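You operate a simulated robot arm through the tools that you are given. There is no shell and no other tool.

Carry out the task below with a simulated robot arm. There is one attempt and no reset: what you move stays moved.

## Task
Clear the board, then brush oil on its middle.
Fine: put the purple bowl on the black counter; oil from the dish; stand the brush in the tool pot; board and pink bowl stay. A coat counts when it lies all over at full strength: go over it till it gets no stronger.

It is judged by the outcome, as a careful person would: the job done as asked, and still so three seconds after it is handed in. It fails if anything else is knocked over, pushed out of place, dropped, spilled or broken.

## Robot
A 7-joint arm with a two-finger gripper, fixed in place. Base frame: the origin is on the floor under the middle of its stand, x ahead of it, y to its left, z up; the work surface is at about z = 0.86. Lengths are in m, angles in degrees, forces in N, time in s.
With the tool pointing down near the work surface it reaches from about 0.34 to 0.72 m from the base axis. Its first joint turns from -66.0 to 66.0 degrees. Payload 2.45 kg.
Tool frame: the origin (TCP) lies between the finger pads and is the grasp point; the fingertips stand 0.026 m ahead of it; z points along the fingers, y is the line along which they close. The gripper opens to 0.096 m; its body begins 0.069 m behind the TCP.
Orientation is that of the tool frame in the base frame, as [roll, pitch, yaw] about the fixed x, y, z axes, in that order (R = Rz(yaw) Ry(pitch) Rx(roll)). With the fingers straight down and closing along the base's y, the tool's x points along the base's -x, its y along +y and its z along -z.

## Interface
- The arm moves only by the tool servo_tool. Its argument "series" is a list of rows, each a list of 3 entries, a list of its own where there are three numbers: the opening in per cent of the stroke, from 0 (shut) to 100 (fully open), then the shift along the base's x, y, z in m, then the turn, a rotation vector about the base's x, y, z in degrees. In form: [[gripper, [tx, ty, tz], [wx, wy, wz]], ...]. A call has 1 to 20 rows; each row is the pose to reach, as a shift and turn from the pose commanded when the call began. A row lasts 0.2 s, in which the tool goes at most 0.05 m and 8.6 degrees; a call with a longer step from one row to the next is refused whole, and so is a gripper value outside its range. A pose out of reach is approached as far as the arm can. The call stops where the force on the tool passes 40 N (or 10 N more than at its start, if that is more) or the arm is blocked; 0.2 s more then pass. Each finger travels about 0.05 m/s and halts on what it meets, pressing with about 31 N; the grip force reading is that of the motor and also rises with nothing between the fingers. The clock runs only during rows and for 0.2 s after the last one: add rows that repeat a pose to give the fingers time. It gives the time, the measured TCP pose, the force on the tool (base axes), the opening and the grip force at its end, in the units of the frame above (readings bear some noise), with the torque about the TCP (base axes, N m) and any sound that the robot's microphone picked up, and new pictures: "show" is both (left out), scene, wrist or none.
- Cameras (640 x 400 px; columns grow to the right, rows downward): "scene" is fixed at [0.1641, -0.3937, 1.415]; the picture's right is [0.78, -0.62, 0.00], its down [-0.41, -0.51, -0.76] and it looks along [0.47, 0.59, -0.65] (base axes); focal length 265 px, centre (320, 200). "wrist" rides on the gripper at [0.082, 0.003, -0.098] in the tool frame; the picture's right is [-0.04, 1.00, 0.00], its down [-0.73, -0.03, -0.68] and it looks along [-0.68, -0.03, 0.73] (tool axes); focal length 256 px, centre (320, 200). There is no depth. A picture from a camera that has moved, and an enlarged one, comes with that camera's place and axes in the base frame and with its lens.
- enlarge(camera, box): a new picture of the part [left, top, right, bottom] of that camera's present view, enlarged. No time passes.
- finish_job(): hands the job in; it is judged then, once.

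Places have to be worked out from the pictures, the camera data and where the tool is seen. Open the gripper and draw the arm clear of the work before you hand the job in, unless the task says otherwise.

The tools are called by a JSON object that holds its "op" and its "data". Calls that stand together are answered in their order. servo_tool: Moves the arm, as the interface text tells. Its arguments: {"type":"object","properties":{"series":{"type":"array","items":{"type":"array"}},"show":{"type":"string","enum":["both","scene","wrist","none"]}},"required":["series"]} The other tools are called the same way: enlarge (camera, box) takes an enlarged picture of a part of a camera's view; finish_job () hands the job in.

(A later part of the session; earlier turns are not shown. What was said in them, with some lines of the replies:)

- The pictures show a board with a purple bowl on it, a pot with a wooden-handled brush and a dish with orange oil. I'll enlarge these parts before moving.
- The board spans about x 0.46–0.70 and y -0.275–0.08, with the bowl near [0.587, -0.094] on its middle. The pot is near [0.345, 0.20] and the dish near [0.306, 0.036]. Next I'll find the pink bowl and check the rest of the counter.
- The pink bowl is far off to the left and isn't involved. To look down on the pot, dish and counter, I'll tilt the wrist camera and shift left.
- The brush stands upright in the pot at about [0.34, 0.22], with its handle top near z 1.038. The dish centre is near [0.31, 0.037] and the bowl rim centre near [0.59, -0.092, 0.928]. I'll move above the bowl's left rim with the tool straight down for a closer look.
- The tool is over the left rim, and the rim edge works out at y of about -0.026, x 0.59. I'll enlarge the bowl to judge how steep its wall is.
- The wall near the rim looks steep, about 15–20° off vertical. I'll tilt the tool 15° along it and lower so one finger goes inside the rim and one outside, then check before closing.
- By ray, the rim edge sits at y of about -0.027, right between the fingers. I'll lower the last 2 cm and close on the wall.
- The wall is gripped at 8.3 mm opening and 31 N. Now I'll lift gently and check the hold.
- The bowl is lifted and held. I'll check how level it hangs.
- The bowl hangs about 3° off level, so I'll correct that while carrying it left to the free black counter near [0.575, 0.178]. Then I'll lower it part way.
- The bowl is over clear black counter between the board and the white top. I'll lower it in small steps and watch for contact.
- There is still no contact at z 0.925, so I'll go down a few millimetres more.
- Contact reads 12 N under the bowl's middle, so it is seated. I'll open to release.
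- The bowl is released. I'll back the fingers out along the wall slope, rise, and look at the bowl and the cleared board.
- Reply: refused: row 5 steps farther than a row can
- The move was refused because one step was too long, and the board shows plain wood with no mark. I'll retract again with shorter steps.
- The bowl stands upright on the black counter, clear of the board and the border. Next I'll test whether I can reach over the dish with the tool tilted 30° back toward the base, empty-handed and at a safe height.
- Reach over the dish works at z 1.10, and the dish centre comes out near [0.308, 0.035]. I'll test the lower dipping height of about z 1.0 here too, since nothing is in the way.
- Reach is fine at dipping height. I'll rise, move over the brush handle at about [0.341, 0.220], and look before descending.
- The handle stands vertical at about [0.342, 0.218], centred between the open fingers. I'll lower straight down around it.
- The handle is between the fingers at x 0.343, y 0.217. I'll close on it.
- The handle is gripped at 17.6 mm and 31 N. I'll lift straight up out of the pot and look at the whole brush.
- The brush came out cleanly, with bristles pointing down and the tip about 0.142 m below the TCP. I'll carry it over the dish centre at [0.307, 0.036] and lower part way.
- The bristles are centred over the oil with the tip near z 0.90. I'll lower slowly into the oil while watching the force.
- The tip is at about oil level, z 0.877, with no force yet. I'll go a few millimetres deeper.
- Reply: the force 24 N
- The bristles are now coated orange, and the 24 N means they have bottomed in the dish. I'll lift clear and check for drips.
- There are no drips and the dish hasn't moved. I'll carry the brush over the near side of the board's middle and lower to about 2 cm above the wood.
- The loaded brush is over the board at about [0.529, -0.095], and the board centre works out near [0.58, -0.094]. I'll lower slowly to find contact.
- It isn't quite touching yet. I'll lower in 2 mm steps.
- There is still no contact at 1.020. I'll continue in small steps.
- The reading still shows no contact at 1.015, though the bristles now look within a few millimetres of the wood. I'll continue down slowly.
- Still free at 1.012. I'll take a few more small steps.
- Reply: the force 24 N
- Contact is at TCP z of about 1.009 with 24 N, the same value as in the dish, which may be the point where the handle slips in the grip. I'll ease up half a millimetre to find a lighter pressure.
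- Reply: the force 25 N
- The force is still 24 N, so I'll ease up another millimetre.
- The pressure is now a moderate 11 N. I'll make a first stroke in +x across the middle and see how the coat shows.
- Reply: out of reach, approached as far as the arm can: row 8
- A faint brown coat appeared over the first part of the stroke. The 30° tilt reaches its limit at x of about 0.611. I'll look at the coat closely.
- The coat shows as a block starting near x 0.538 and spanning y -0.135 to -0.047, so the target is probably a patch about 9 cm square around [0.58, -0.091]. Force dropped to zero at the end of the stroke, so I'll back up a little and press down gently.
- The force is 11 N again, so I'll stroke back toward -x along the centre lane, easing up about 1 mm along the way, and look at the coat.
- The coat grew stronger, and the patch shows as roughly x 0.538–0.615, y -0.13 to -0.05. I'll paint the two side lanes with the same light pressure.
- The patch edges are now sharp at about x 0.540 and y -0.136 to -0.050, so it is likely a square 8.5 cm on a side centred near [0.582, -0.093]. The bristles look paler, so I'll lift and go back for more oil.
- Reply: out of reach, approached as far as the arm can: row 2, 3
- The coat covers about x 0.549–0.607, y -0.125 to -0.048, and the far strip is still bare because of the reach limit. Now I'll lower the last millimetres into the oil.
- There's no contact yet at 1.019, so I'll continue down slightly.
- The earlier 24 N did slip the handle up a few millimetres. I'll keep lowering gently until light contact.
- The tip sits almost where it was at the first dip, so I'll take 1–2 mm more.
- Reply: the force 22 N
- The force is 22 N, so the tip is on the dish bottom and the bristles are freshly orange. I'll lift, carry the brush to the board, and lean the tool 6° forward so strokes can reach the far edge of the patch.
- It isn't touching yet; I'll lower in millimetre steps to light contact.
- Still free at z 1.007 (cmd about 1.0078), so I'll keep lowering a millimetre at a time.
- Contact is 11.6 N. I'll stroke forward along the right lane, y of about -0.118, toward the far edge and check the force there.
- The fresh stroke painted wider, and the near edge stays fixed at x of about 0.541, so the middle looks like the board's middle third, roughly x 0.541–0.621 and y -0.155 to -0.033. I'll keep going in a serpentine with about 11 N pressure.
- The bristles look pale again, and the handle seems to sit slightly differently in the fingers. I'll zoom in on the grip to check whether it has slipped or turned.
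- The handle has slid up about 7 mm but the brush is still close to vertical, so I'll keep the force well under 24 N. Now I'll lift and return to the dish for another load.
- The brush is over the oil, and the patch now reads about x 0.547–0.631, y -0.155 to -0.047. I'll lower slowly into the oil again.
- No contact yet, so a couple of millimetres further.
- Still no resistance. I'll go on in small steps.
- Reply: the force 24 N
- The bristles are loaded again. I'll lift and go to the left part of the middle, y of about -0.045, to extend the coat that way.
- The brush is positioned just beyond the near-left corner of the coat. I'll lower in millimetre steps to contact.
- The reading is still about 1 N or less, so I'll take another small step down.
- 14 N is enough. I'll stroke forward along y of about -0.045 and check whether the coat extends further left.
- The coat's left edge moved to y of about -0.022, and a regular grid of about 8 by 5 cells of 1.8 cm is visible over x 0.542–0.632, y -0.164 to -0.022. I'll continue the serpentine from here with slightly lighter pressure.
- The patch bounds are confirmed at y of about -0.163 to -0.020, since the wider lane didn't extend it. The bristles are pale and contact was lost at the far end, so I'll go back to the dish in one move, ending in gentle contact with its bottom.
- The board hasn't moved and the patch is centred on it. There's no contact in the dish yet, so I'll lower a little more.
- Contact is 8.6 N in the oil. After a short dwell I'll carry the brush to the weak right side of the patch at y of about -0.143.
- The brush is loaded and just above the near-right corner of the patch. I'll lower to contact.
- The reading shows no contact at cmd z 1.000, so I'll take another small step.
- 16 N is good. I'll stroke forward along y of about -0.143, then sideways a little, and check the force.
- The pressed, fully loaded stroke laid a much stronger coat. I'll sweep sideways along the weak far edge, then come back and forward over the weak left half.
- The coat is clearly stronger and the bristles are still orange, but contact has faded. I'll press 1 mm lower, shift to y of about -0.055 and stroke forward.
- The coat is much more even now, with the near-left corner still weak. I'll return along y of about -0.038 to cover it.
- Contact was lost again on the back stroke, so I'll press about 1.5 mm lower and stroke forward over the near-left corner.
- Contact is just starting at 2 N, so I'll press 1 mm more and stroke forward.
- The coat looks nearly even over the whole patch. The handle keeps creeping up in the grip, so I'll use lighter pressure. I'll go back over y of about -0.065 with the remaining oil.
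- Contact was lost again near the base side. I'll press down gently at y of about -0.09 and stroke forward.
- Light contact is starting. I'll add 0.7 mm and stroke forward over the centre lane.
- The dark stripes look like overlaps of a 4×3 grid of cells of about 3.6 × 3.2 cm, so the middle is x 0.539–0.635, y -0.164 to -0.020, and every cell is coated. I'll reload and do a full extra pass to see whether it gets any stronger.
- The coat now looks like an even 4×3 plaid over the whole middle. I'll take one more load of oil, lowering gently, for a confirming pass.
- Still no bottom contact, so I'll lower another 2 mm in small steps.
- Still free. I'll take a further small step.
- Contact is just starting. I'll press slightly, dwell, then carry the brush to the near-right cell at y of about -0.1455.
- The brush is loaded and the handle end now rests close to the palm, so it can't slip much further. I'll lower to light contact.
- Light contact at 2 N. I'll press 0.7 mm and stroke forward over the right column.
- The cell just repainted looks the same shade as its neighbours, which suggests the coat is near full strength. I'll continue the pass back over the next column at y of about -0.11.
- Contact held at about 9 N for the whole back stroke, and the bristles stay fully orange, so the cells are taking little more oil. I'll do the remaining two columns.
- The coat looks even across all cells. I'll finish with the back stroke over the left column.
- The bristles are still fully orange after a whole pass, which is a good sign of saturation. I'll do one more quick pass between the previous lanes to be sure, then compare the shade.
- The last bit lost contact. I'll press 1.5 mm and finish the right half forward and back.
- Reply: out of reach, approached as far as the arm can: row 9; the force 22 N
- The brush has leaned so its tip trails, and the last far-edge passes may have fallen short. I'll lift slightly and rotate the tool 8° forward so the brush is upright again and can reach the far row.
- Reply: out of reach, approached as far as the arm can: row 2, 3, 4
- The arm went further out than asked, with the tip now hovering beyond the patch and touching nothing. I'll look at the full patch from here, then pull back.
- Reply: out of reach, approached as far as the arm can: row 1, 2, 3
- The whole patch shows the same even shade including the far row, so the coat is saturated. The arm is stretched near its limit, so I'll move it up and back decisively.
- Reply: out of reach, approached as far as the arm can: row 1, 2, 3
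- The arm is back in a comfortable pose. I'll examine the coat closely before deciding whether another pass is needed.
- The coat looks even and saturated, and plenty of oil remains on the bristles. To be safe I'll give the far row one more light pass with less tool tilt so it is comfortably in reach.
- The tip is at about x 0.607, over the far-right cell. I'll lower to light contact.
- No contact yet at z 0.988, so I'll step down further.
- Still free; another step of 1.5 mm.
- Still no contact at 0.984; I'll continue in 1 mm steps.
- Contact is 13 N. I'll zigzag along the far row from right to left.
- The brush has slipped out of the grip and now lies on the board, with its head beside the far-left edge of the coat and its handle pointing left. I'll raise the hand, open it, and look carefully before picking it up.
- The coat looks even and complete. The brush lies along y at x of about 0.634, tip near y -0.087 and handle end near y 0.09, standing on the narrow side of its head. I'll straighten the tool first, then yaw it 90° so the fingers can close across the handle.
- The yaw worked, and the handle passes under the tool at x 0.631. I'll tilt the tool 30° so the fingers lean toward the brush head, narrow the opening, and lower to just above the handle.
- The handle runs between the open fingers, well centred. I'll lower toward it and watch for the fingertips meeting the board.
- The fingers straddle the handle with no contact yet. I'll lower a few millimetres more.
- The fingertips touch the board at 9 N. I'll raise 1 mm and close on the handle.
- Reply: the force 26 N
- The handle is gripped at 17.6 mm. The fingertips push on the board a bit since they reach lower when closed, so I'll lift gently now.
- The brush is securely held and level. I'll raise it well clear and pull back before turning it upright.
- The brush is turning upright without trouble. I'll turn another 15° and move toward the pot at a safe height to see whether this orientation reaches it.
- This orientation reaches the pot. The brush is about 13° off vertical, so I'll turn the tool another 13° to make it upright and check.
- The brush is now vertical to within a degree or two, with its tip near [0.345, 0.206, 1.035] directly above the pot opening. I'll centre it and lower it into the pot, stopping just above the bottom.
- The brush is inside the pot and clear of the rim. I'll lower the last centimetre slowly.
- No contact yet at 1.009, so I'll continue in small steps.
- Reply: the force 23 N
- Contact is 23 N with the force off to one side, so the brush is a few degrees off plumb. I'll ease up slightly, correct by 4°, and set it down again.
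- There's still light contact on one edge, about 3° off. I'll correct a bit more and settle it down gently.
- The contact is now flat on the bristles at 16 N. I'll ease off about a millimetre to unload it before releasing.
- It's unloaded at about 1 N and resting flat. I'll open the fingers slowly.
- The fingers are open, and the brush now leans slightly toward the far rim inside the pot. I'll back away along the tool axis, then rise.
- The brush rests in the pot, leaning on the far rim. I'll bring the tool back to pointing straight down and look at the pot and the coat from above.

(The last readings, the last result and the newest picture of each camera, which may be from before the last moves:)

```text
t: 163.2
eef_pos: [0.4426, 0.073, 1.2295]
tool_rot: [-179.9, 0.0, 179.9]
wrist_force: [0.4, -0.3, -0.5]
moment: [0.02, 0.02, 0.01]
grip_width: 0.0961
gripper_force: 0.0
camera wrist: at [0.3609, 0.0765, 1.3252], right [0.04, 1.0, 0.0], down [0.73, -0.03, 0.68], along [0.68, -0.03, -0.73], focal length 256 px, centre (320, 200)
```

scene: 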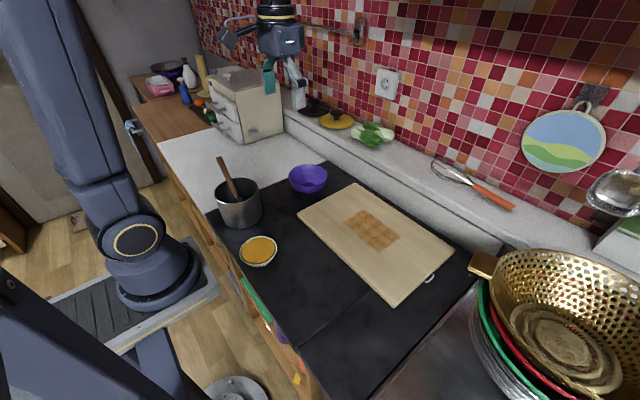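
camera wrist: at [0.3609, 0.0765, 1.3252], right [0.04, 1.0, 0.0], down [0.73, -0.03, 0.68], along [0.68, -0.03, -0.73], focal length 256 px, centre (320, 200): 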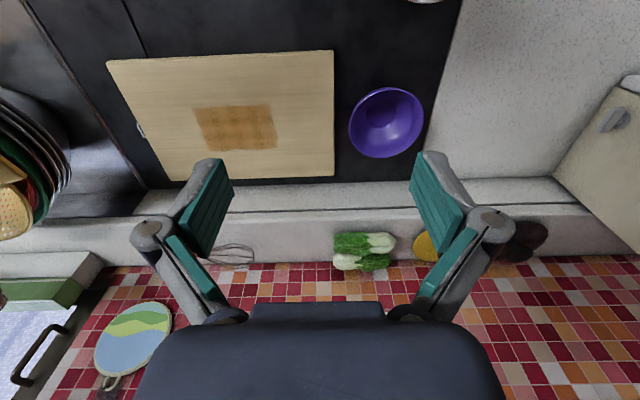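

{"op": "enlarge", "data": {"camera": "wrist", "box": [170, 80, 310, 170]}}

{"op": "enlarge", "data": {"camera": "scene", "box": [335, 200, 405, 255]}}

{"op": "enlarge", "data": {"camera": "scene", "box": [200, 145, 290, 280]}}

```text
4.44 times, centred on (240, 125) of wrist
camera zoom: at [0.3609, 0.0765, 1.3252], right [0.04, 1.0, 0.0], down [0.73, -0.03, 0.68], along [0.68, -0.03, -0.73], focal length 1138 px, centre (676, 533)
```

zoom: 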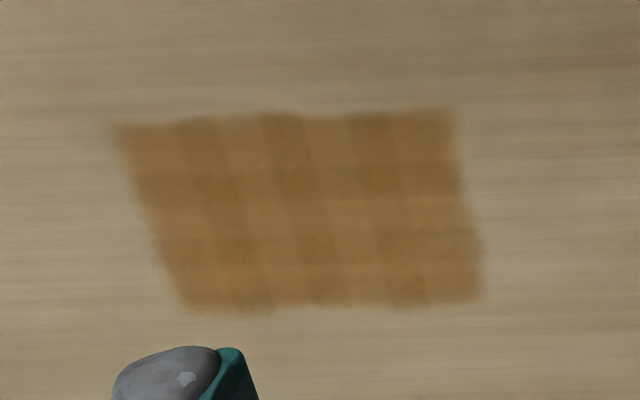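

```text
7.27 times, centred on (370, 228) of scene
camera zoom: at [0.1641, -0.3937, 1.415], right [0.78, -0.62, 0.0], down [-0.41, -0.51, -0.76], along [0.47, 0.59, -0.65], focal length 1926 px, centre (-44, 0)
```

zoom: 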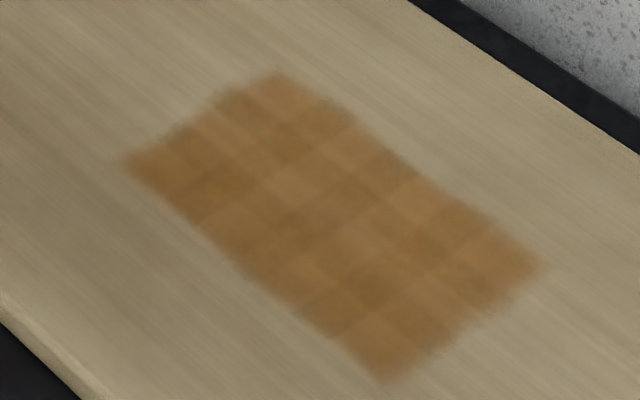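

```text
2.96 times, centred on (245, 212) of scene
camera zoom: at [0.1641, -0.3937, 1.415], right [0.78, -0.62, 0.0], down [-0.41, -0.51, -0.76], along [0.47, 0.59, -0.65], focal length 785 px, centre (542, 163)
```

zoom: 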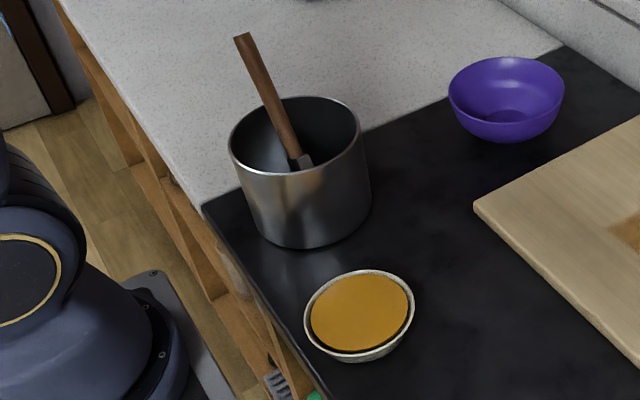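

The coat is a uniform 4×3 plaid with no weak cell, and the dish, pot, bowl and board are in place. I'll view the pot from above to judge how far the brush leans.

{"op": "servo_tool", "data": {"series": [[100, [0, 0.03, 0], [0, 8, 0]], [100, [-0.005, 0.06, 0], [0, 16, 0]], [100, [-0.01, 0.09, 0], [0, 24, 0]], [100, [-0.01, 0.1, 0], [0, 32, 0]], [100, [-0.01, 0.1, 0], [0, 32, 0]]]}}

{"op": "enlarge", "data": {"camera": "wrist", "box": [240, 40, 420, 170]}}

```text
t: 164.4
eef_pos: [0.4332, 0.1735, 1.2289]
tool_rot: [179.9, -32.1, -180.0]
wrist_force: [-1.1, 0.4, -0.4]
moment: [0.02, 0.01, 0.0]
grip_width: 0.0958
gripper_force: 0.0
camera wrist: at [0.4154, 0.1768, 1.3538], right [0.03, 1.0, -0.02], down [0.98, -0.03, 0.19], along [0.18, -0.03, -0.98], focal length 256 px, centre (320, 200)
```

scene: 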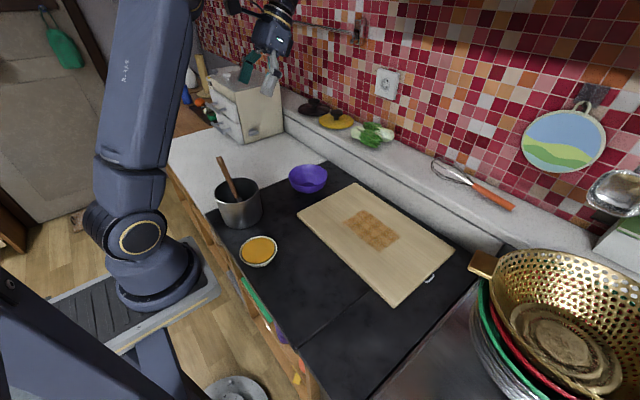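
wrist: 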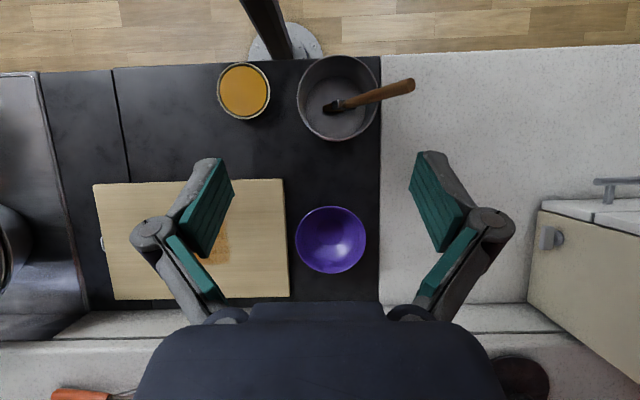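

```text
3.08 times, centred on (330, 105) of wrist
camera zoom: at [0.4154, 0.1768, 1.3538], right [0.03, 1.0, -0.02], down [0.98, -0.03, 0.19], along [0.18, -0.03, -0.98], focal length 788 px, centre (289, 492)
```

zoom: 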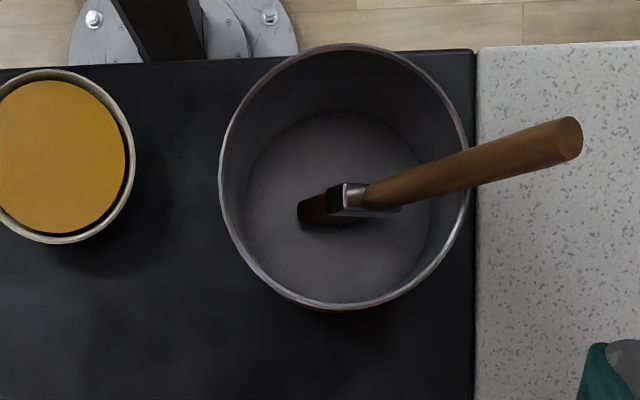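

The brush leans about 36°, its tip at y 0.174 and handle end at y 0.285. I'd like it more upright, so I'll re-grasp the handle and set it nearer the rim it leans on. First I'll orient the tool across the handle, high above the pot.

{"op": "servo_tool", "data": {"series": [[100, [-0.008, 0.006, 0], [0, -8, 0]], [100, [-0.016, 0.012, 0], [0, -16, 0]], [100, [-0.024, 0.018, 0], [0, -24, 0]], [100, [-0.03, 0.025, 0], [0, -32, 0]], [100, [-0.03, 0.025, 0], [0, -32, 0]]], "show": "none"}}

{"op": "servo_tool", "data": {"series": [[80, [0, 0, 0], [0, 0, 8]], [60, [0, 0, 0], [0, 0, 16]], [60, [0, 0, 0], [0, 0, 24]], [60, [0, 0, 0], [0, 0, 32]], [60, [0, 0, 0], [0, 0, 40]], [60, [0, 0, 0], [0, 0, 48]], [60, [0, 0, 0], [0, 0, 56]], [60, [0, 0, 0], [0, 0, 64]], [60, [0, 0, 0], [0, 0, 72]], [60, [0, 0, 0], [0, 0, 80]], [60, [0, 0, 0], [0, 0, 88]], [60, [0, 0, 0], [0, 0, 90]], [60, [0, 0, 0], [0, 0, 90]]], "show": "none"}}

```text
t: 165.6
eef_pos: [0.4024, 0.1976, 1.2276]
tool_rot: [-180.0, 0.0, 180.0]
wrist_force: [-0.3, 0.4, -0.7]
moment: [-0.01, -0.01, -0.01]
grip_width: 0.0958
gripper_force: 0.1
```

```text
t: 168.4
eef_pos: [0.4028, 0.1997, 1.227]
tool_rot: [180.0, 0.1, -89.9]
wrist_force: [0.3, -0.4, -0.3]
moment: [0.01, -0.02, 0.01]
grip_width: 0.0578
gripper_force: 0.0
```

The tool is yawed and free. Now I'll tilt it 23° and move to a hover above the handle.

{"op": "servo_tool", "data": {"series": [[60, [-0.015, 0.015, -0.025], [7.7, 0, 0]], [60, [-0.03, 0.03, -0.06], [15.4, 0, 0]], [60, [-0.045, 0.045, -0.095], [23, 0, 0]], [60, [-0.0615, 0.064, -0.13], [23, 0, 0]], [60, [-0.0615, 0.064, -0.145], [23, 0, 0]], [60, [-0.0615, 0.064, -0.145], [23, 0, 0]]]}}

{"op": "enlarge", "data": {"camera": "wrist", "box": [200, 60, 440, 260]}}

{"op": "enlarge", "data": {"camera": "scene", "box": [180, 100, 290, 240]}}

```text
t: 169.8
eef_pos: [0.3403, 0.2616, 1.0814]
tool_rot: [-180.0, 22.9, -90.1]
wrist_force: [-0.6, -0.2, -0.5]
moment: [-0.01, 0.01, 0.01]
grip_width: 0.0578
gripper_force: 0.1
camera wrist: at [0.3366, 0.1488, 1.1399], right [-1.0, 0.04, 0.02], down [0.03, 0.41, 0.91], along [0.03, 0.91, -0.41], focal length 256 px, centre (320, 200)
```

scene: 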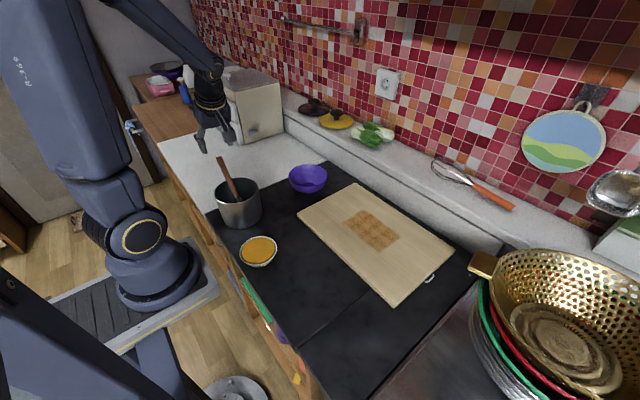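
wrist: 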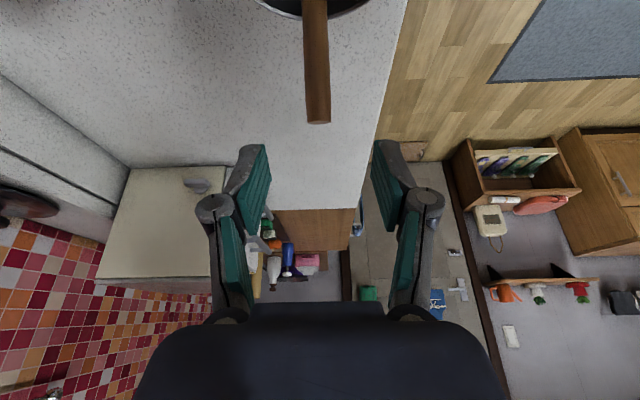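

```text
2.00 times, centred on (320, 160) of wrist
camera zoom: at [0.3366, 0.1488, 1.1399], right [-1.0, 0.04, 0.02], down [0.03, 0.41, 0.91], along [0.03, 0.91, -0.41], focal length 512 px, centre (320, 280)
```

zoom: 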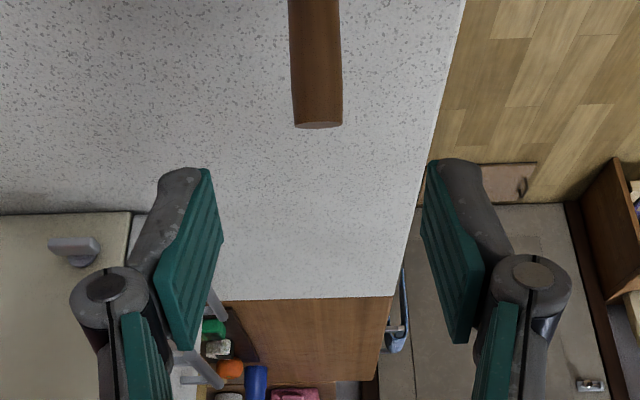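

```text
2.86 times, centred on (235, 170) of scene
camera zoom: at [0.1641, -0.3937, 1.415], right [0.78, -0.62, 0.0], down [-0.41, -0.51, -0.76], along [0.47, 0.59, -0.65], focal length 757 px, centre (563, 286)
```

zoom: 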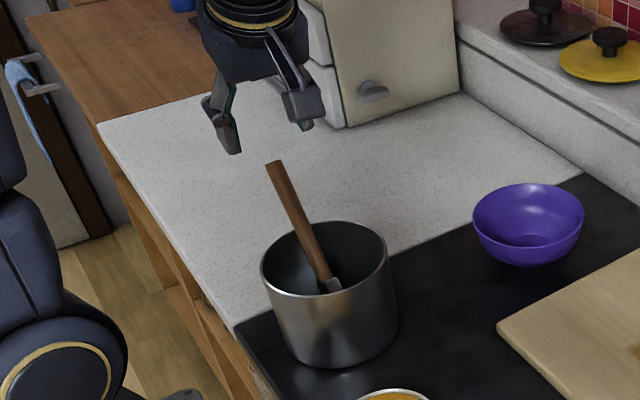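

The handle end is centred between the open fingers. I'll lower straight down around it.

{"op": "servo_tool", "data": {"series": [[60, [0.001, 0, -0.03], [0, 0, 0]], [60, [0.001, 0, -0.06], [0, 0, 0]], [60, [0.001, 0, -0.08], [0, 0, 0]], [60, [0.001, 0, -0.088], [0, 0, 0]]]}}

{"op": "enlarge", "data": {"camera": "scene", "box": [180, 120, 290, 240]}}

```text
t: 170.8
eef_pos: [0.3409, 0.262, 0.9954]
tool_rot: [-179.9, 23.0, -90.0]
wrist_force: [0.2, -1.5, 0.8]
moment: [-0.02, 0.01, 0.02]
grip_width: 0.0574
gripper_force: 0.1
camera wrist: at [0.3381, 0.1488, 1.0523], right [-1.0, 0.04, 0.01], down [0.03, 0.41, 0.91], along [0.03, 0.91, -0.41], focal length 256 px, centre (320, 200)
```

scene: 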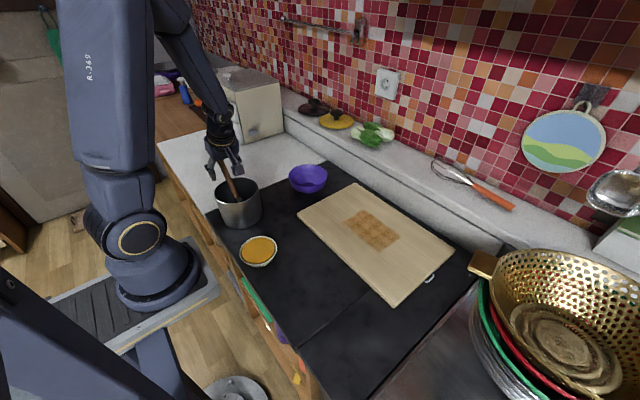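
wrist: 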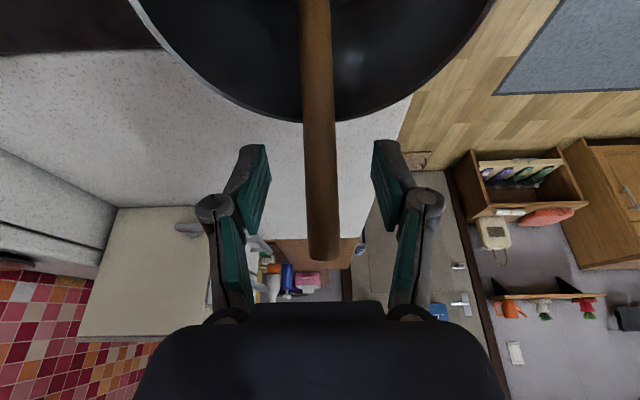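

```text
3.33 times, centred on (235, 180) of scene
camera zoom: at [0.1641, -0.3937, 1.415], right [0.78, -0.62, 0.0], down [-0.41, -0.51, -0.76], along [0.47, 0.59, -0.65], focal length 883 px, centre (603, 267)
```

zoom: 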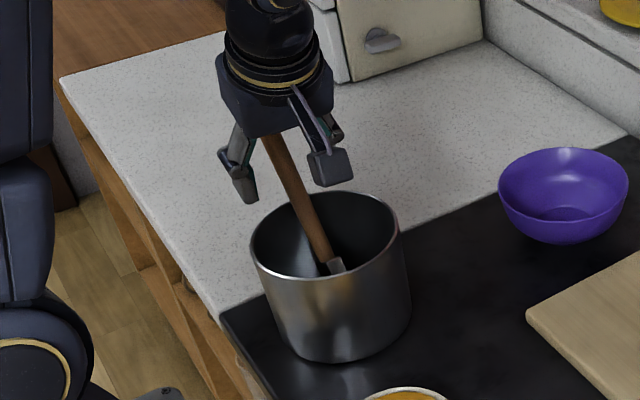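

The handle lies squarely between the fingers. I'll close on it.

{"op": "servo_tool", "data": {"series": [[45, [0, 0, 0], [0, 0, 0]], [30, [0, 0, 0], [0, 0, 0]], [15, [0, 0, 0], [0, 0, 0]], [0, [0, 0, 0], [0, 0, 0]], [0, [0, 0, 0], [0, 0, 0]]]}}

```text
t: 172.0
eef_pos: [0.341, 0.2625, 0.9941]
tool_rot: [180.0, 23.0, -90.0]
wrist_force: [-0.2, -0.4, -0.7]
moment: [0.04, 0.05, 0.02]
grip_width: 0.0164
gripper_force: 31.1
camera wrist: at [0.338, 0.1488, 1.0525], right [-1.0, 0.04, 0.02], down [0.03, 0.41, 0.91], along [0.03, 0.91, -0.41], focal length 256 px, centre (320, 200)
```

scene: 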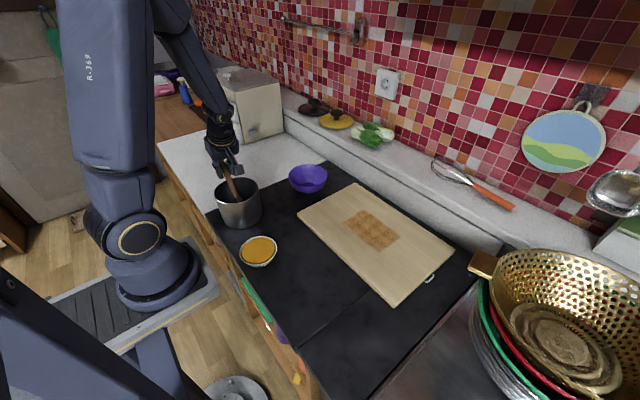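
wrist: 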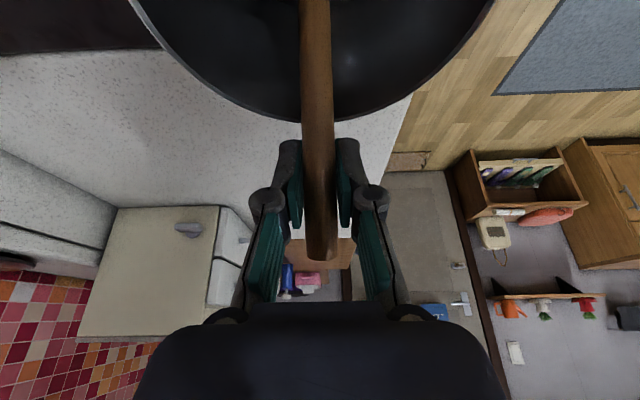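

Gripped. I'll lift slightly while turning it toward upright, shifting its foot toward the far wall of the pot, all within the pot opening.

{"op": "servo_tool", "data": {"series": [[0, [0, 0, 0.01], [0, 0, 0]], [0, [0, -0.004, 0.021], [3, 0, 0]], [0, [0, -0.01, 0.0295], [9, 0, 0]], [0, [0, -0.017, 0.034], [17, 0, 0]], [0, [0, -0.022, 0.033], [25, 0, 0]], [0, [0, -0.022, 0.033], [25, 0, 0]]]}}

{"op": "enlarge", "data": {"camera": "scene", "box": [180, 120, 290, 240]}}

```text
t: 173.4
eef_pos: [0.3407, 0.2406, 1.0273]
tool_rot: [180.0, 48.1, -90.1]
wrist_force: [0.9, 0.2, -0.7]
moment: [-0.01, 0.02, 0.0]
grip_width: 0.0162
gripper_force: 31.3
camera wrist: at [0.3383, 0.1127, 1.0318], right [-1.0, 0.03, 0.03], down [0.03, -0.02, 1.0], along [0.03, 1.0, 0.01], focal length 256 px, centre (320, 200)
```

scene: 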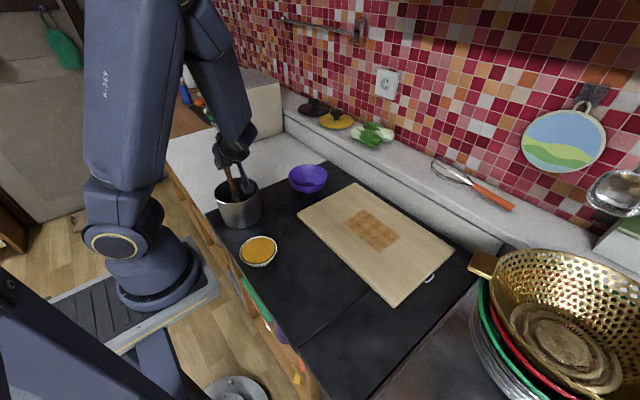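
wrist: 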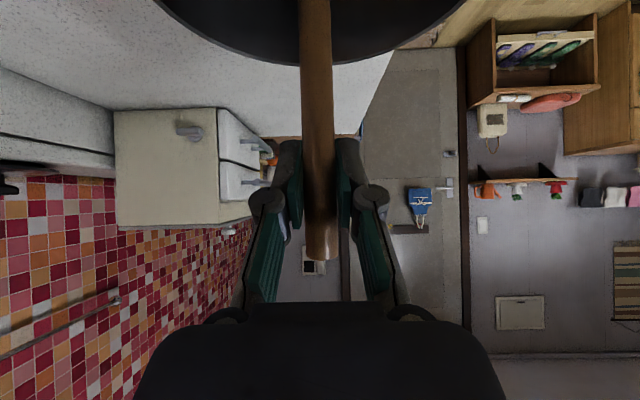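

```text
3.33 times, centred on (235, 180) of scene
camera zoom: at [0.1641, -0.3937, 1.415], right [0.78, -0.62, 0.0], down [-0.41, -0.51, -0.76], along [0.47, 0.59, -0.65], focal length 883 px, centre (603, 267)
```

zoom: 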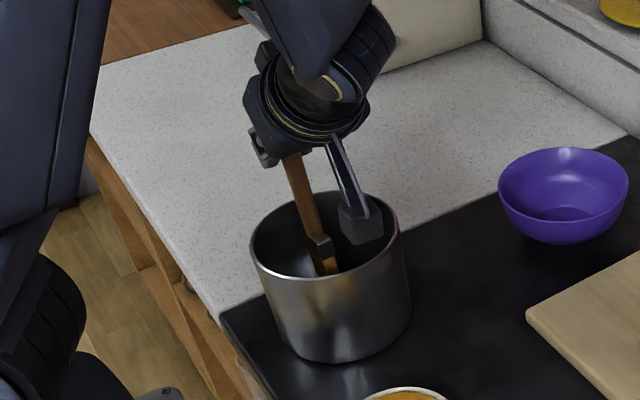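

The brush is inside the pot leaning about 14°. I'll turn it another 5° more upright and lower it near the bottom.

{"op": "servo_tool", "data": {"series": [[0, [0, 0.002, 0], [5, 0, 0]], [0, [0, 0.003, -0.008], [5, 0, 0]], [0, [0, 0.003, -0.014], [5, 0, 0]], [0, [0, 0.003, -0.018], [5, 0, 0]]], "show": "none"}}

{"op": "enlarge", "data": {"camera": "scene", "box": [180, 120, 290, 240]}}

```text
t: 174.4
eef_pos: [0.3423, 0.2434, 1.0105]
tool_rot: [-180.0, 53.0, -89.9]
wrist_force: [-0.3, -0.8, 0.5]
moment: [-0.12, 0.04, 0.01]
grip_width: 0.0167
gripper_force: 31.4
```

```text
3.33 times, centred on (235, 180) of scene
camera zoom: at [0.1641, -0.3937, 1.4149], right [0.78, -0.62, 0.0], down [-0.41, -0.51, -0.76], along [0.47, 0.59, -0.65], focal length 883 px, centre (603, 267)
```

zoom: 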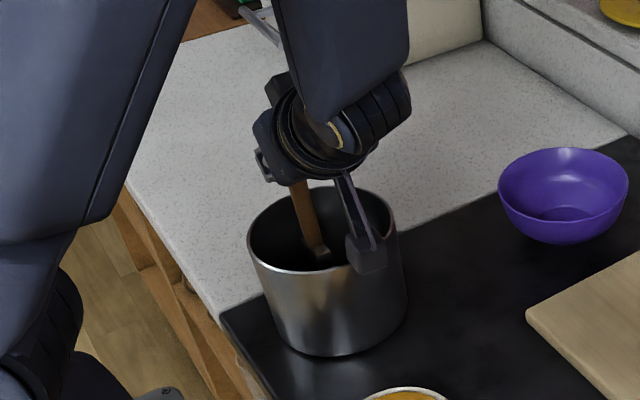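

The pot may have shifted a few millimetres, so the bristles could be pressing its far wall. I'll compare with the earlier view in the same frame before moving on.

{"op": "enlarge", "data": {"camera": "scene", "box": [190, 130, 290, 240]}}

```text
3.64 times, centred on (240, 185) of scene
camera zoom: at [0.1641, -0.3937, 1.4149], right [0.78, -0.62, 0.0], down [-0.41, -0.51, -0.76], along [0.47, 0.59, -0.65], focal length 963 px, centre (611, 254)
```

zoom: 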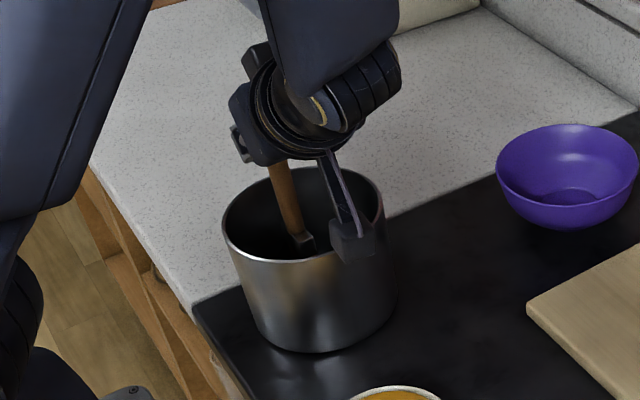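

The pot was nudged about 7 mm by the bristle edge touching its far wall, and the brush is now only about 4° off vertical. I'll move the brush back 1 cm away from the wall and then lower it gently.

{"op": "servo_tool", "data": {"series": [[0, [0, -0.005, 0.001], [0, 0, 0]], [0, [0, -0.011, 0.001], [0, 0, 0]], [0, [0, -0.011, -0.001], [0, 0, 0]], [0, [0, -0.011, -0.003], [0, 0, 0]]], "show": "none"}}

{"op": "enlarge", "data": {"camera": "scene", "box": [190, 130, 290, 240]}}

```text
t: 175.4
eef_pos: [0.3412, 0.2337, 1.0075]
tool_rot: [-179.9, 53.2, -90.0]
wrist_force: [-0.6, -2.7, 14.9]
moment: [-0.34, 0.06, 0.01]
grip_width: 0.0163
gripper_force: 30.8
```

```text
3.64 times, centred on (240, 185) of scene
camera zoom: at [0.1639, -0.3939, 1.4149], right [0.78, -0.62, 0.0], down [-0.41, -0.51, -0.76], along [0.47, 0.59, -0.65], focal length 963 px, centre (611, 254)
```

zoom: 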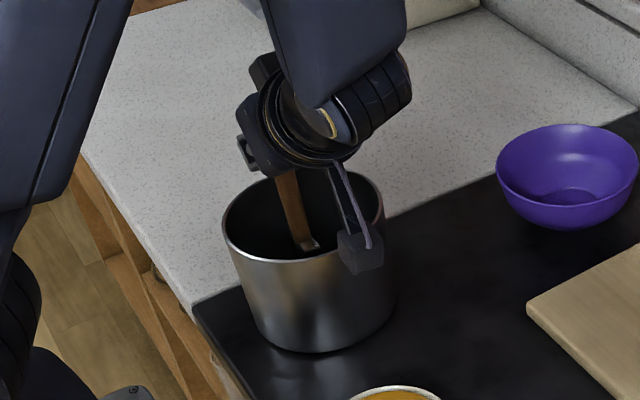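

The force balance indicates the brush leans about 9° toward the far wall. I'll lift slightly, set its foot closer to that wall so it can only lean a little, and lower it again.

{"op": "servo_tool", "data": {"series": [[0, [0, 0, 0.004], [0, 0, 0]], [0, [0, 0.01, 0.004], [0, 0, 0]], [0, [0, 0.018, 0.004], [0, 0, 0]], [0, [0, 0.018, 0.002], [0, 0, 0]], [0, [0, 0.018, 0.001], [0, 0, 0]]], "show": "none"}}

{"op": "enlarge", "data": {"camera": "scene", "box": [190, 130, 290, 240]}}

```text
t: 176.6
eef_pos: [0.3414, 0.2504, 1.0074]
tool_rot: [180.0, 53.0, -90.1]
wrist_force: [-0.9, -3.0, 6.3]
moment: [-0.25, 0.14, 0.03]
grip_width: 0.0164
gripper_force: 31.2
```

```text
3.64 times, centred on (240, 185) of scene
camera zoom: at [0.164, -0.3938, 1.4149], right [0.78, -0.62, 0.0], down [-0.41, -0.51, -0.76], along [0.47, 0.59, -0.65], focal length 963 px, centre (611, 254)
```

zoom: 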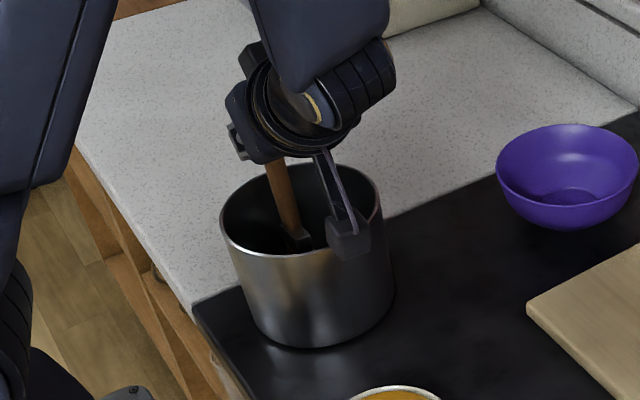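

The bristles now rest on the floor against the far wall. I'll back off 3 mm to relieve the side push and then open the fingers slowly.

{"op": "servo_tool", "data": {"series": [[0, [0, -0.003, 0.0], [0, 0, 0]], [0, [0, -0.003, 0.0], [0, 0, 0]], [18, [0, -0.003, 0.0], [0, 0, 0]], [22, [0, -0.003, 0.0], [0, 0, 0]], [28, [0, -0.003, 0.0], [0, 0, 0]], [36, [0, -0.003, 0.0], [0, 0, 0]], [36, [0, -0.003, 0.0], [0, 0, 0]]]}}

{"op": "enlarge", "data": {"camera": "scene", "box": [190, 130, 290, 240]}}

{"op": "enlarge", "data": {"camera": "wrist", "box": [200, 0, 440, 280]}}

```text
t: 178.2
eef_pos: [0.3426, 0.2486, 1.0082]
tool_rot: [179.9, 53.0, -90.0]
wrist_force: [1.2, -0.8, 0.0]
moment: [0.02, 0.01, -0.02]
grip_width: 0.0348
gripper_force: 0.1
camera wrist: at [0.3388, 0.12, 1.0008], right [-1.0, 0.02, 0.03], down [0.03, -0.1, 0.99], along [0.03, 0.99, 0.1], focal length 256 px, centre (320, 200)
```

scene: 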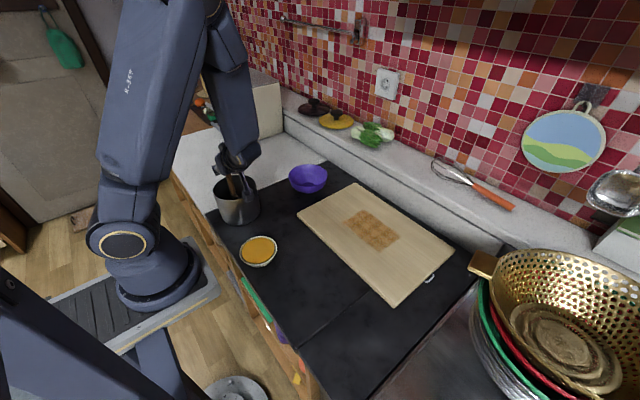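
wrist: 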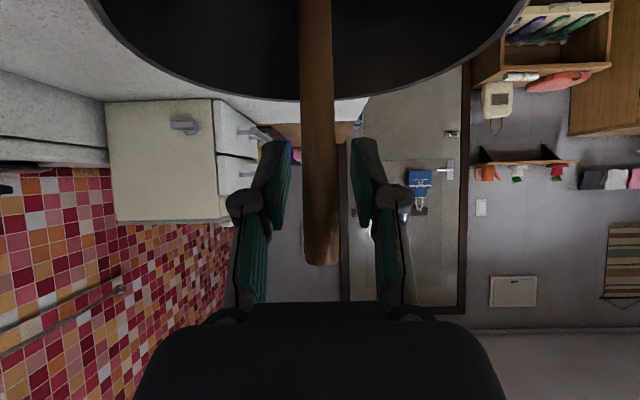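

```text
3.64 times, centred on (240, 185) of scene
camera zoom: at [0.1641, -0.3937, 1.415], right [0.78, -0.62, 0.0], down [-0.41, -0.51, -0.76], along [0.47, 0.59, -0.65], focal length 963 px, centre (611, 254)
```

zoom: 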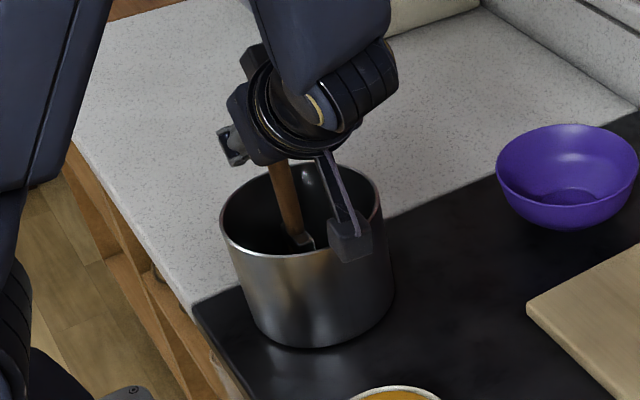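

```text
1.43 times, centred on (320, 140) of wrist
camera zoom: at [0.3388, 0.12, 1.0008], right [-1.0, 0.02, 0.03], down [0.03, -0.1, 0.99], along [0.03, 0.99, 0.1], focal length 366 px, centre (320, 286)
```

zoom: 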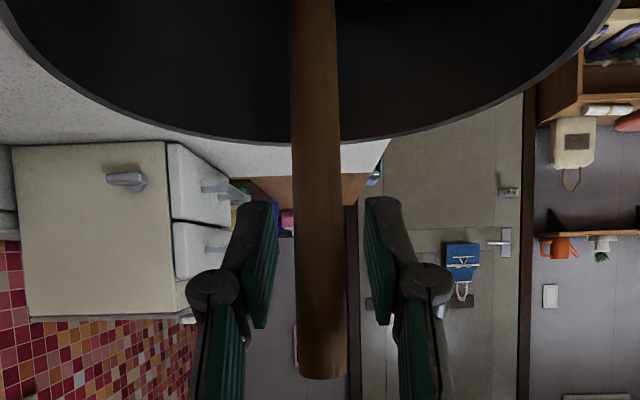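

The brush stayed put after release, leaning only about 9°. I'll open wider and back away along the tool axis carefully.

{"op": "servo_tool", "data": {"series": [[50, [0, 0, 0], [0, 0, 0]], [62, [0, 0, 0], [0, 0, 0]], [62, [0, -0.008, 0.006], [0, 0, 0]], [62, [0, -0.02, 0.015], [0, 0, 0]], [62, [0, -0.036, 0.027], [0, 0, 0]], [62, [0, -0.054, 0.045], [0, 0, 0]], [62, [0, -0.07, 0.075], [0, 0, 0]], [62, [0.01, -0.08, 0.115], [0, 0, 0]], [62, [0.03, -0.09, 0.155], [0, 0, 0]], [62, [0.05, -0.1, 0.19], [0, 0, 0]]]}}

{"op": "enlarge", "data": {"camera": "scene", "box": [190, 130, 290, 240]}}

```text
t: 180.4
eef_pos: [0.391, 0.1474, 1.1988]
tool_rot: [-180.0, 53.0, -90.1]
wrist_force: [-0.1, 0.5, -0.8]
moment: [0.0, -0.01, 0.0]
grip_width: 0.0597
gripper_force: 0.1
camera wrist: at [0.3879, 0.0193, 1.1925], right [-1.0, 0.02, 0.03], down [0.03, -0.1, 0.99], along [0.03, 0.99, 0.1], focal length 256 px, centre (320, 200)
```

scene: 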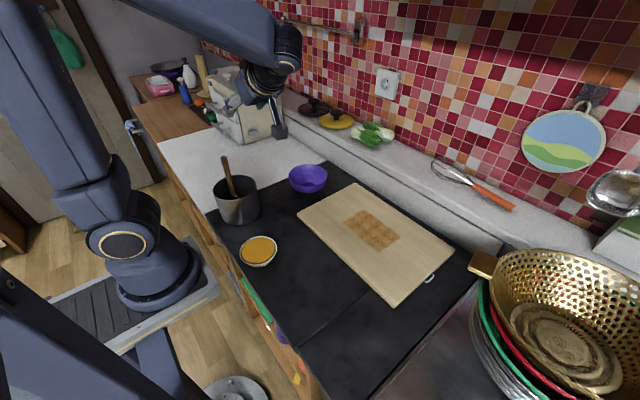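
wrist: 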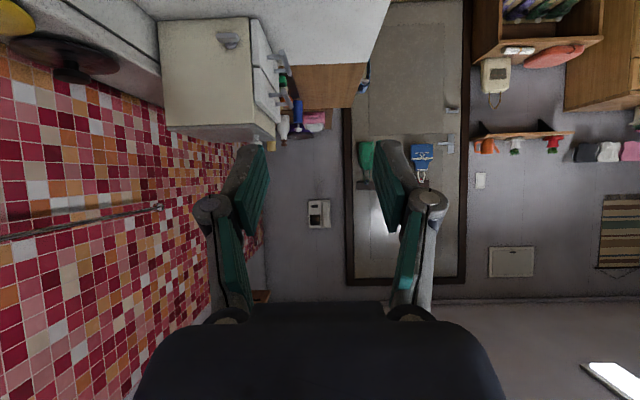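

```text
3.64 times, centred on (240, 185) of scene
camera zoom: at [0.1641, -0.3937, 1.415], right [0.78, -0.62, 0.0], down [-0.41, -0.51, -0.76], along [0.47, 0.59, -0.65], focal length 963 px, centre (611, 254)
```

zoom: 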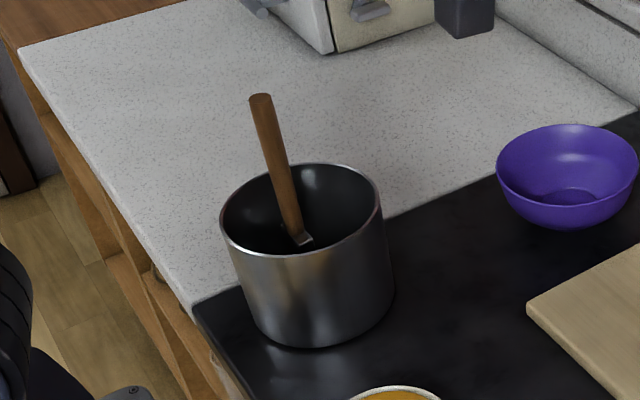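

The brush now stands nearly vertical in the pot, much as it did at the start. The pot is about 1 cm from where it was and still well on the black counter. I'll bring the arm back to a neutral pose clear of the work.

{"op": "servo_tool", "data": {"series": [[70, [0.01, -0.01, 0.01], [-8, 0, 0]], [80, [0.02, -0.02, 0.015], [-16, 0, 0]], [90, [0.03, -0.03, 0.02], [-24, 0, 0]], [100, [0.04, -0.04, 0.02], [-32, 0, 0]], [100, [0.045, -0.05, 0.02], [-40, 0, 0]], [100, [0.05, -0.06, 0.02], [-48, 0, 0]], [100, [0.05, -0.07, 0.02], [-53, 0, 0]], [100, [0.05, -0.07, 0.02], [-53, 0, 0]]], "show": "none"}}

{"op": "servo_tool", "data": {"series": [[100, [0, 0, 0], [0, 0, -8]], [100, [0, 0, 0], [0, 0, -16]], [100, [0, 0, 0], [0, 0, -24]], [100, [0, 0, 0], [0, 0, -32]], [100, [0, 0, 0], [0, 0, -40]], [100, [0, 0, 0], [0, 0, -48]], [100, [0, 0, 0], [0, 0, -56]], [100, [0, 0, 0], [0, 0, -64]], [100, [0, 0, 0], [0, 0, -72]], [100, [0, 0, 0], [0, 0, -80]], [100, [0, 0, 0], [0, 0, -88]], [100, [0, 0, 0], [0, 0, -90]], [100, [0, 0, 0], [0, 0, -90]]]}}

{"op": "enlarge", "data": {"camera": "scene", "box": [190, 130, 290, 240]}}

```text
t: 182.2
eef_pos: [0.4426, 0.0775, 1.2171]
tool_rot: [-180.0, -0.1, -90.0]
wrist_force: [-0.1, 0.2, -0.3]
moment: [0.01, 0.01, 0.01]
grip_width: 0.0959
gripper_force: 0.1
```

```text
t: 185.0
eef_pos: [0.4421, 0.0776, 1.2176]
tool_rot: [180.0, 0.0, 180.0]
wrist_force: [-0.6, 0.2, 0.3]
moment: [0.03, -0.04, -0.01]
grip_width: 0.096
gripper_force: 0.0
camera wrist: at [0.3604, 0.081, 1.3151], right [0.04, 1.0, 0.0], down [0.73, -0.03, 0.68], along [0.68, -0.03, -0.73], focal length 256 px, centre (320, 200)
```

scene: 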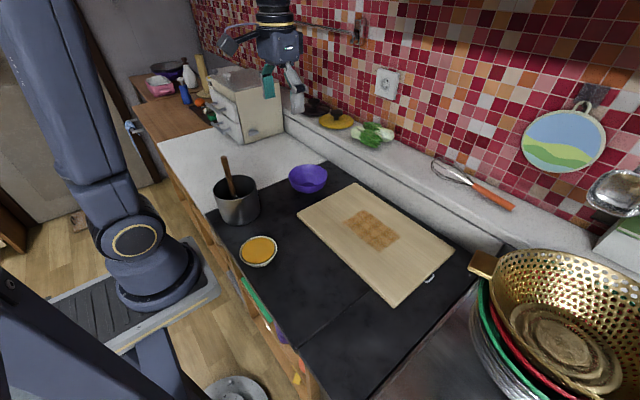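
wrist: 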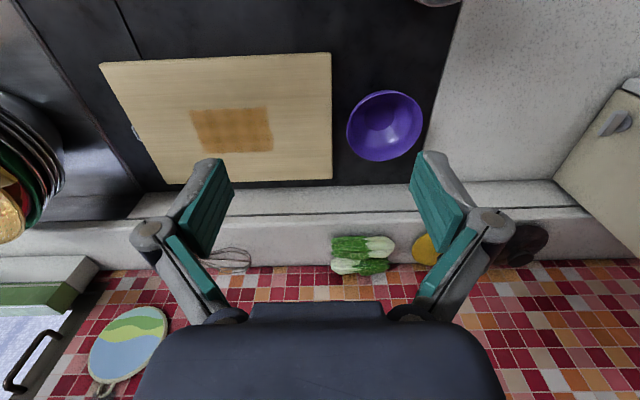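

```text
3.64 times, centred on (240, 185) of scene
camera zoom: at [0.1641, -0.3937, 1.415], right [0.78, -0.62, 0.0], down [-0.41, -0.51, -0.76], along [0.47, 0.59, -0.65], focal length 963 px, centre (611, 254)
```

zoom: 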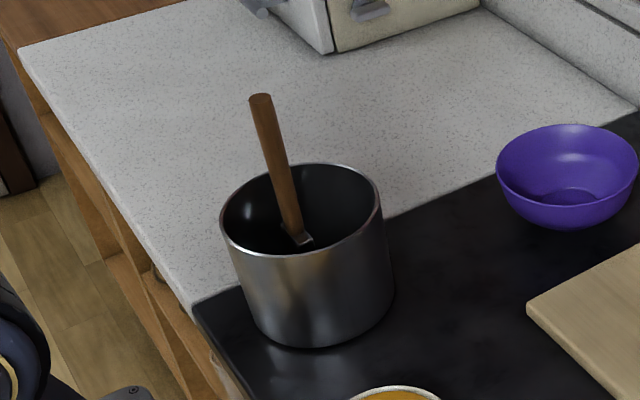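

The brush has stood still in the pot for several seconds. The purple bowl is upright on the black counter, the coat is even and stopped getting darker over the last passes, and the dish and board are where they were. The gripper is open and clear, so I'm handing the job in.

{"op": "finish_job", "data": {}}

```text
The job is handed in.
```

I've handed the job in: the board is cleared and its middle is oiled. There were two slips along the way, described below.

- **Bowl:** the purple bowl is upright on the black counter, between the board and the white top.
- **Oil:** the coat covers the middle of the board, about 9.5 × 14 cm, in one even shade. I reloaded the brush several times. The last passes made it no darker, and the bristles stopped losing oil.
- **Brush:** it stands nearly vertical in the tool pot, and it had stayed still for several seconds before I handed in.
- **Left alone:** I didn't touch the pink bowl. The board and the dish are where they were.

**What went wrong:**
- **Brush dropped:** it slipped out of the gripper during the last pass and ended up lying on the board. I picked it up and saw no oil marks outside the coat.
- **Pot nudged:** while I was setting the brush upright, its bristles pushed the pot about 1 cm. It is still on the black counter, and I left it there so as not to tip the brush.
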